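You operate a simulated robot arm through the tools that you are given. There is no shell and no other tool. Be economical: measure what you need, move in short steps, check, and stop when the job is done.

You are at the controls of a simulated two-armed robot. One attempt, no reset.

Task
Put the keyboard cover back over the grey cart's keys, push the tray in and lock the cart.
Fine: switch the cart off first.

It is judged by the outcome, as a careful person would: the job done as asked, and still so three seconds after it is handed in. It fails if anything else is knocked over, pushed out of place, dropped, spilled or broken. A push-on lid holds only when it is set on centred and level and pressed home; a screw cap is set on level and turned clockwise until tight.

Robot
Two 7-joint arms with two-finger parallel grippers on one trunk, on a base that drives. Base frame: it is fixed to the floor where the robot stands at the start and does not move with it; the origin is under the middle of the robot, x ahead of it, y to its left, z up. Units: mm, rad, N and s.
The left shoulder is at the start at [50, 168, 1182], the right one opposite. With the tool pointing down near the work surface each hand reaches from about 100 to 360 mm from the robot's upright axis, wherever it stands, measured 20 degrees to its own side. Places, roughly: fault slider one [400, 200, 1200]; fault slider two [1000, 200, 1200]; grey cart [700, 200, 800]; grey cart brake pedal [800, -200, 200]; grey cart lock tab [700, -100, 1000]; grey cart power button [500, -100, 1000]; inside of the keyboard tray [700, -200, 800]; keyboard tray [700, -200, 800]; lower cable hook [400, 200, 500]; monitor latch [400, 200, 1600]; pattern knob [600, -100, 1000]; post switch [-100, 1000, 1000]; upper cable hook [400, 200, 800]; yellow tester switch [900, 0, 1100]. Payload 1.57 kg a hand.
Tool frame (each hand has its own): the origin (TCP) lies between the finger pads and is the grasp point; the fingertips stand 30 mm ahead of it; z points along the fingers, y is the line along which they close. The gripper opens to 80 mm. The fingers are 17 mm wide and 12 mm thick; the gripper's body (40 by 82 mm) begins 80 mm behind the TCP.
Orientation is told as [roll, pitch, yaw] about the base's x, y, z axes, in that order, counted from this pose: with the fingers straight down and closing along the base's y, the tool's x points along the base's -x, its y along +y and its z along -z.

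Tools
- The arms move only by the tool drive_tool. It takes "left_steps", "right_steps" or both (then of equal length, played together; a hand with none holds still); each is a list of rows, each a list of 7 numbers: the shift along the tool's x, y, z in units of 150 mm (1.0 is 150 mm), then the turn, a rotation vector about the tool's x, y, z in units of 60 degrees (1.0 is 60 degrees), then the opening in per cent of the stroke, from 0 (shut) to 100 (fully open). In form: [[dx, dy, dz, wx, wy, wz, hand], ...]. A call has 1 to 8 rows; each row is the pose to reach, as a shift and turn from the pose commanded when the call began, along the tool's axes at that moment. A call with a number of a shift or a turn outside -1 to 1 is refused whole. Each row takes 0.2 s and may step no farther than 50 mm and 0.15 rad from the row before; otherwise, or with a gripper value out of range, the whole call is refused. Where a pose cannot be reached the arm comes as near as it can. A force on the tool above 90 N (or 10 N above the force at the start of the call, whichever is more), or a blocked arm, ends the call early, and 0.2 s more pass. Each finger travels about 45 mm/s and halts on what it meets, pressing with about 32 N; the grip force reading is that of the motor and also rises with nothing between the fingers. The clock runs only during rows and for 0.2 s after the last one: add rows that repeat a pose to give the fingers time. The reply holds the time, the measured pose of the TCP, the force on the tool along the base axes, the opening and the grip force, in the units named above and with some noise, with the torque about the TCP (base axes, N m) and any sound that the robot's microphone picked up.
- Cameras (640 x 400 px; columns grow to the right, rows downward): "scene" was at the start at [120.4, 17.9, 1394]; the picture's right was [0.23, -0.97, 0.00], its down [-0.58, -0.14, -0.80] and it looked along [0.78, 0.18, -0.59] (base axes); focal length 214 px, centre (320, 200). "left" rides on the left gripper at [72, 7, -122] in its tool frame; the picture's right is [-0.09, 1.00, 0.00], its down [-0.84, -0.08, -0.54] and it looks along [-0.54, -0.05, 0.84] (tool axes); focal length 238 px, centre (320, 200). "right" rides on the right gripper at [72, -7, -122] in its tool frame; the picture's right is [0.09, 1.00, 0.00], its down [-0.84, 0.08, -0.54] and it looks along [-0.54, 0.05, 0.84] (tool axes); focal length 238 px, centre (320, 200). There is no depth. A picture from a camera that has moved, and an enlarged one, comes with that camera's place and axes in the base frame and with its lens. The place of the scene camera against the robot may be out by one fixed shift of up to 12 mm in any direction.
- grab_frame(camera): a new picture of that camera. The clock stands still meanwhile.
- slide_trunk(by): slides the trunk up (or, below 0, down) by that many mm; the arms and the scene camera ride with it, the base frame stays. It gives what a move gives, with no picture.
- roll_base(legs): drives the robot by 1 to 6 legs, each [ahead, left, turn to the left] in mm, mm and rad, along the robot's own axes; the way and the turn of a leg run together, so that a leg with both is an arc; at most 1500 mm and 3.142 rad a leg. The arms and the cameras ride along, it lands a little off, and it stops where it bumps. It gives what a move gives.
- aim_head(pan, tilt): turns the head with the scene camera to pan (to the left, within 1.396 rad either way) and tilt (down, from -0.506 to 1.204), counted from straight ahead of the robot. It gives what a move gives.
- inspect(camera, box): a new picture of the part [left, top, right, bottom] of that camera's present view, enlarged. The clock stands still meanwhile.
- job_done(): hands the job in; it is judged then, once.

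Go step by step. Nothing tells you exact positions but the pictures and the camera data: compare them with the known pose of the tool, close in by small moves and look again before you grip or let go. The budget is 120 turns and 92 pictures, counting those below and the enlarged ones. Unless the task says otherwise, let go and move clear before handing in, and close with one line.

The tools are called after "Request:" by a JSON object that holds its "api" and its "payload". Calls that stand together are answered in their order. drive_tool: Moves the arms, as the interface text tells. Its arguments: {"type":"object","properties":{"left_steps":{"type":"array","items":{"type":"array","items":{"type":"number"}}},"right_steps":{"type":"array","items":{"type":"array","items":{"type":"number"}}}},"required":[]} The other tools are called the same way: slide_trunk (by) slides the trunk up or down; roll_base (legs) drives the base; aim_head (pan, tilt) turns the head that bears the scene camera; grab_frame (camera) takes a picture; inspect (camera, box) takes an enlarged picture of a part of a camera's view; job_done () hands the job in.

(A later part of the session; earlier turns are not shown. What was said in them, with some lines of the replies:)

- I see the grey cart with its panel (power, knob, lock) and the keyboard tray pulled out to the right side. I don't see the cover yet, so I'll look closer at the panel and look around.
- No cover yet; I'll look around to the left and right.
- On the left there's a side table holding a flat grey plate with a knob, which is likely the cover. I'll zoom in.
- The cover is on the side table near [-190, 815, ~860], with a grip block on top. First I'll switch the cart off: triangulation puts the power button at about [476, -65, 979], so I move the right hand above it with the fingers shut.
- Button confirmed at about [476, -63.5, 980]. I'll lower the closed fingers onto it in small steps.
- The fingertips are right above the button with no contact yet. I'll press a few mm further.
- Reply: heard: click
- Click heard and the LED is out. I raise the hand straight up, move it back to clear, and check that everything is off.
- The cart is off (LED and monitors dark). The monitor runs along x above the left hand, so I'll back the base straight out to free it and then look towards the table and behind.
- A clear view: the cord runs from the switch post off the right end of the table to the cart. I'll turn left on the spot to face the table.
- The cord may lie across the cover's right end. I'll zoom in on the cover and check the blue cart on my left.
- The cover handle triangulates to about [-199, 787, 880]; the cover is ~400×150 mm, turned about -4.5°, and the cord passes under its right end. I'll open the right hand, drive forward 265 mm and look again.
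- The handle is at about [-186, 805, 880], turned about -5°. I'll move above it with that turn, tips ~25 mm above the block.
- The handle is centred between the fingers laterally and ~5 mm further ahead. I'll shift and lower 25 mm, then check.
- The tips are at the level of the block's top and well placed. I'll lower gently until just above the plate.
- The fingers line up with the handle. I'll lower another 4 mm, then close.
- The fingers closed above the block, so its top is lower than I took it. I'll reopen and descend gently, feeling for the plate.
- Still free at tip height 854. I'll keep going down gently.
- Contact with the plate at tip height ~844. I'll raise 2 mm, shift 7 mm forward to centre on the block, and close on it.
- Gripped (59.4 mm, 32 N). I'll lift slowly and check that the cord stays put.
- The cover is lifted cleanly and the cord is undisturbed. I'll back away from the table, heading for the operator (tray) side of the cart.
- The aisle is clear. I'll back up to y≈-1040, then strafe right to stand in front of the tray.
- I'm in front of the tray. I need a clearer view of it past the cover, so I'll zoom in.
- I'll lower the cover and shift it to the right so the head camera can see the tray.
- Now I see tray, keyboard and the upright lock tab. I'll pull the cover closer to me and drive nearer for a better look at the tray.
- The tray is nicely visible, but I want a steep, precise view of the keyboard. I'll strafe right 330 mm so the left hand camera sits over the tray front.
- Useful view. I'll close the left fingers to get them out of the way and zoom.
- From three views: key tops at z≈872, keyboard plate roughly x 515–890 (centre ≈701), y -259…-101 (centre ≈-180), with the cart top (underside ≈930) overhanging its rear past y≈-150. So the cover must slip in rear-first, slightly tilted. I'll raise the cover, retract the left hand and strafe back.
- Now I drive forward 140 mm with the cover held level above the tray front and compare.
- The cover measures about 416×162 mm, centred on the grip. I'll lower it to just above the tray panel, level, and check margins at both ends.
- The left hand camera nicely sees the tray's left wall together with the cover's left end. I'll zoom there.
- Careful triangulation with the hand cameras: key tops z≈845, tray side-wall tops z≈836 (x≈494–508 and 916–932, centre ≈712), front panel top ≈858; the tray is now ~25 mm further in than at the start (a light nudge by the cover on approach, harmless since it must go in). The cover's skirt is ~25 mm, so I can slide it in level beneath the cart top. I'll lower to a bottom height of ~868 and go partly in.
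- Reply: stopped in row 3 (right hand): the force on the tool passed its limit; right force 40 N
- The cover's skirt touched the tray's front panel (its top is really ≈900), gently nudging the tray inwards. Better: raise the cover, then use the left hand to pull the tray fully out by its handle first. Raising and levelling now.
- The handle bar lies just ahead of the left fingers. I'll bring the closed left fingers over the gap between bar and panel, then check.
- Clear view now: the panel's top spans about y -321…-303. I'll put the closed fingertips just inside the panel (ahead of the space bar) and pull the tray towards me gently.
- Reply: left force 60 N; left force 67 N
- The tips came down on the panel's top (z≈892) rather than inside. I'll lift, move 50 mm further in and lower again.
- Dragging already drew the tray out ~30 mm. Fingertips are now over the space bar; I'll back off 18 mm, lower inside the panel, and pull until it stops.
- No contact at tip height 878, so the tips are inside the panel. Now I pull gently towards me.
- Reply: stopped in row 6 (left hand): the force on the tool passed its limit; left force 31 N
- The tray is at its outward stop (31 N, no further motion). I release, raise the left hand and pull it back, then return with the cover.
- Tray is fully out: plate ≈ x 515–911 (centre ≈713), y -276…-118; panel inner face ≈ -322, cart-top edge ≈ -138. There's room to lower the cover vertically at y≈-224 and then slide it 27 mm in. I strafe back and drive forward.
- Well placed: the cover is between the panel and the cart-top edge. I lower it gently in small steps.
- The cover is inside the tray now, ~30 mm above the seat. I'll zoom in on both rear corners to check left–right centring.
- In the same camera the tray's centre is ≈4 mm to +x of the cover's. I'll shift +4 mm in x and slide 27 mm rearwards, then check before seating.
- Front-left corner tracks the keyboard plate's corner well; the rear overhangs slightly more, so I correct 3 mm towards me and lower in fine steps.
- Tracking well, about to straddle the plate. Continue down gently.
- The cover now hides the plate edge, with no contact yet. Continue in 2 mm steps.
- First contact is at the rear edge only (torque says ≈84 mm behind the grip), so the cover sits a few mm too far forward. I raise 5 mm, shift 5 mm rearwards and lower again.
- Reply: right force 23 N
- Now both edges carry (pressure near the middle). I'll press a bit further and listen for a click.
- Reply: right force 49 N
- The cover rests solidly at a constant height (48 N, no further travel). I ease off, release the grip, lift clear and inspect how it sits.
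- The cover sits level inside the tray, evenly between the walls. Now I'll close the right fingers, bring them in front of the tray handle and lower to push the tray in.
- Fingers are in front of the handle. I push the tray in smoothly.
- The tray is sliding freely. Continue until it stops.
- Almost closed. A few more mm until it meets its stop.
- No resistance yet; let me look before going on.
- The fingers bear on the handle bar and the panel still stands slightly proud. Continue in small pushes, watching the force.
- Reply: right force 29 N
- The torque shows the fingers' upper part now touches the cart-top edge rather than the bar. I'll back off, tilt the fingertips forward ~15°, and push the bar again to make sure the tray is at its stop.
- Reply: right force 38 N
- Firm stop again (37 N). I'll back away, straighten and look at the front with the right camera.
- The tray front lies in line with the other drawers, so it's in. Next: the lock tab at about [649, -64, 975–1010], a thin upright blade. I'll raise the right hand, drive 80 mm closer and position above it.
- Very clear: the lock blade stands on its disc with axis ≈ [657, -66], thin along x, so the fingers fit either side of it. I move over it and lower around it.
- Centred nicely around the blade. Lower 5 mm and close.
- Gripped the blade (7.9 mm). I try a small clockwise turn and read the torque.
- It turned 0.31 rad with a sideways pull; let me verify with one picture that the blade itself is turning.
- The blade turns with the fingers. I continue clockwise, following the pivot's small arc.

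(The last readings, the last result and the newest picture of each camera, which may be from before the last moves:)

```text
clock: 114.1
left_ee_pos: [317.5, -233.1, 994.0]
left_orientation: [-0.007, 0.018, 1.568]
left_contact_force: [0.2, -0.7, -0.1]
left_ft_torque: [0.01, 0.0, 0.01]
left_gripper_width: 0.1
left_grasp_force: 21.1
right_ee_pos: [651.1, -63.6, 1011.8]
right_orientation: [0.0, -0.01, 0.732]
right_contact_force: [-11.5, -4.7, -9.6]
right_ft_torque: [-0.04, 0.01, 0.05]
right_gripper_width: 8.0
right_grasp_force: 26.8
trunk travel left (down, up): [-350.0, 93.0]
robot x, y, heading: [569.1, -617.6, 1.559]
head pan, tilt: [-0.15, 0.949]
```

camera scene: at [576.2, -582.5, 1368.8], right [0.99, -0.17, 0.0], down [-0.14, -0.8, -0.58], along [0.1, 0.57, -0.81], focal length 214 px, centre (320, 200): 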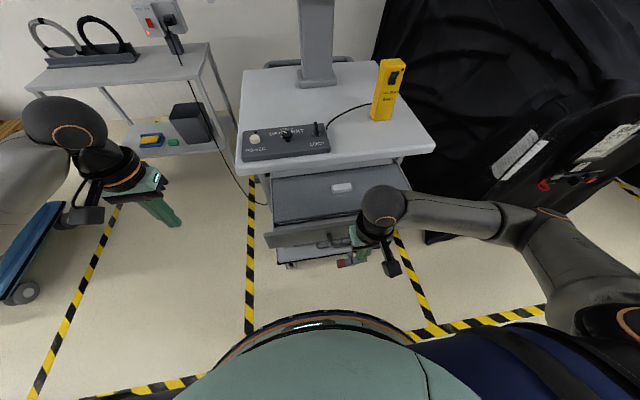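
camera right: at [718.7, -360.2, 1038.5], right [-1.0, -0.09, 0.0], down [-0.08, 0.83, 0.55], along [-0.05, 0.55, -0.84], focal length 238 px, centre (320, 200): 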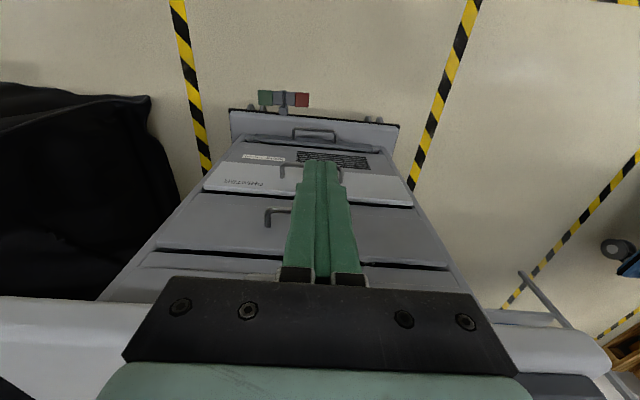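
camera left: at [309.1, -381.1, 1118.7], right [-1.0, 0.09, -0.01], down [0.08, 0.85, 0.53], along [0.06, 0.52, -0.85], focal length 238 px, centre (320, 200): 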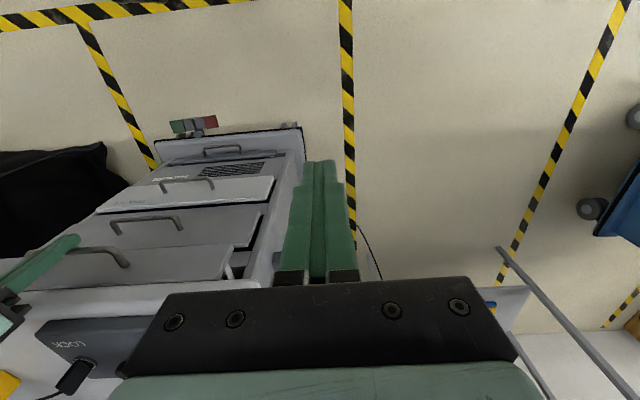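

Forces stay low. On to the full quarter turn.

Request:
{"api": "drive_tool", "payload": {"right_steps": [[0, 0.01, 0, 0, 0, 0.12, 0], [0, 0.019, 0, 0, 0, 0.24, 0], [0, 0.027, 0, 0, 0, 0.36, 0], [-0.001, 0.034, 0, 0, 0, 0.48, 0], [-0.002, 0.041, 0, 0, 0, 0.6, 0], [-0.002, 0.048, 0, 0, 0, 0.7, 0], [-0.002, 0.048, 0, 0, 0, 0.73, 0]]}}

```text
clock: 115.7
left_ee_pos: [319.5, -233.5, 994.8]
left_orientation: [-0.006, 0.018, 1.567]
left_contact_force: [0.6, 1.0, 0.1]
left_ft_torque: [0.03, -0.01, 0.0]
left_gripper_width: 0.0
left_grasp_force: 21.9
right_ee_pos: [650.4, -58.8, 1013.6]
right_orientation: [0.008, -0.004, -0.032]
right_contact_force: [5.6, -12.2, -12.8]
right_ft_torque: [-0.66, -0.28, 0.41]
right_gripper_width: 8.2
right_grasp_force: 27.1
trunk travel left (down, up): [-350.0, 93.0]
robot x, y, heading: [567.6, -609.2, 1.561]
head pan, tilt: [-0.15, 0.949]
```

A full quarter turn is done with the torque rising slightly, like a stop. I release, rise, and look.

Request:
{"api": "drive_tool", "payload": {"right_steps": [[0, 0, 0, 0, 0, 0, 30], [0, 0, 0, 0, 0, 0, 45], [0, 0, 0, 0, 0, 0, 45], [0, 0, -0.15, 0, 0, 0, 45], [0, 0, -0.4, 0, 0, 0, 45], [0, 0, -0.6, 0, 0, 0, 45]]}}

Request:
{"api": "grab_frame", "payload": {"camera": "right"}}

```text
clock: 117.1
left_ee_pos: [319.8, -233.7, 994.6]
left_orientation: [-0.008, 0.018, 1.57]
left_contact_force: [0.6, 0.6, -0.3]
left_ft_torque: [0.01, 0.0, 0.01]
left_gripper_width: 0.0
left_grasp_force: 21.1
right_ee_pos: [645.6, -62.3, 1104.2]
right_orientation: [0.011, -0.001, -0.029]
right_contact_force: [0.5, -0.4, -0.2]
right_ft_torque: [0.0, 0.03, -0.03]
right_gripper_width: 35.9
right_grasp_force: 0.0
trunk travel left (down, up): [-350.0, 93.0]
robot x, y, heading: [571.3, -611.8, 1.552]
head pan, tilt: [-0.15, 0.949]
```

```text
2 pictures are left
camera right: at [573.4, -68.5, 1225.3], right [-0.06, 1.0, 0.01], down [0.84, 0.05, 0.54], along [0.54, 0.04, -0.84], focal length 238 px, centre (320, 200)
```

right: 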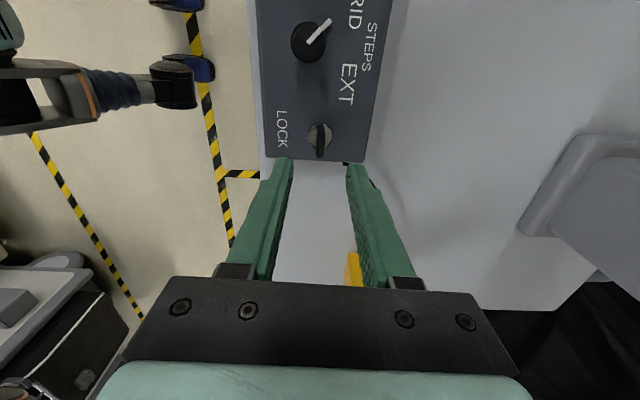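

The blade now stands along x, a quarter turn from before. I back away from the cart and check the front.

Request:
{"api": "roll_base", "payload": {"legs": [[-330, 0, 0]]}}

Request:
{"api": "aim_head", "payload": {"pan": -0.1, "tilt": 0.6}}

Request:
{"api": "inspect", "payload": {"camera": "scene", "box": [260, 110, 420, 270]}}

```text
clock: 119.3
left_ee_pos: [313.5, -572.8, 993.5]
left_orientation: [-0.009, 0.017, 1.564]
left_contact_force: [0.0, 0.0, 0.0]
left_ft_torque: [0.02, 0.03, 0.03]
left_gripper_width: 0.0
left_grasp_force: 21.0
right_ee_pos: [641.8, -402.6, 1103.8]
right_orientation: [0.011, -0.003, -0.031]
right_contact_force: [-0.7, 0.2, 0.4]
right_ft_torque: [0.0, -0.02, -0.02]
right_gripper_width: 36.2
right_grasp_force: 0.0
trunk travel left (down, up): [-350.0, 93.0]
robot x, y, heading: [566.3, -952.8, 1.553]
head pan, tilt: [-0.15, 0.949]
```

```text
clock: 120.2
left_ee_pos: [314.9, -573.9, 995.8]
left_orientation: [-0.009, 0.016, 1.566]
left_contact_force: [0.0, 0.2, -0.1]
left_ft_torque: [0.03, 0.03, -0.01]
left_gripper_width: 0.0
left_grasp_force: 21.4
right_ee_pos: [641.6, -401.0, 1102.7]
right_orientation: [0.011, -0.003, -0.034]
right_contact_force: [-0.5, -0.5, -0.5]
right_ft_torque: [0.02, -0.01, 0.02]
right_gripper_width: 35.9
right_grasp_force: 0.1
trunk travel left (down, up): [-350.0, 93.0]
robot x, y, heading: [562.3, -953.5, 1.551]
head pan, tilt: [-0.099, 0.6]
```

```text
2.50 times, centred on (340, 190) of scene
camera zoom: at [569.9, -828.2, 1397.1], right [0.99, -0.12, 0.0], down [-0.07, -0.56, -0.82], along [0.1, 0.82, -0.57], focal length 536 px, centre (270, 225)
```

zoom: 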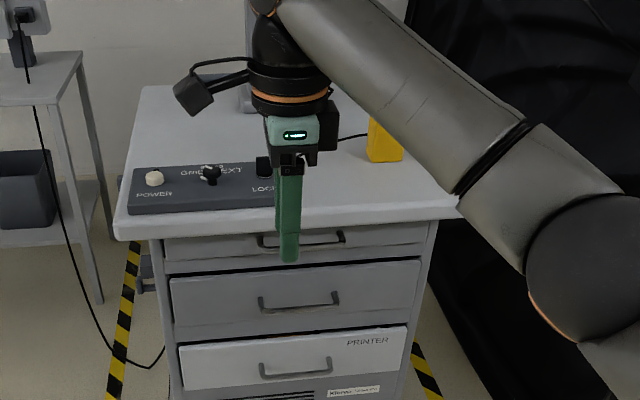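

The picture shows the tray front in line with the other drawers, the lock tab turned a quarter turn, and both hands clear. The power light and screens were dark after I pressed the button. I'm handing it in.

Request:
{"api": "job_done", "payload": {}}

```text
The job is handed in.
```

I switched the cart off, set the cover over the keys, pushed the tray in to its stop and gave the lock tab a quarter turn clockwise. I heard no click from the lock, and I didn't pull on the tray to test it.
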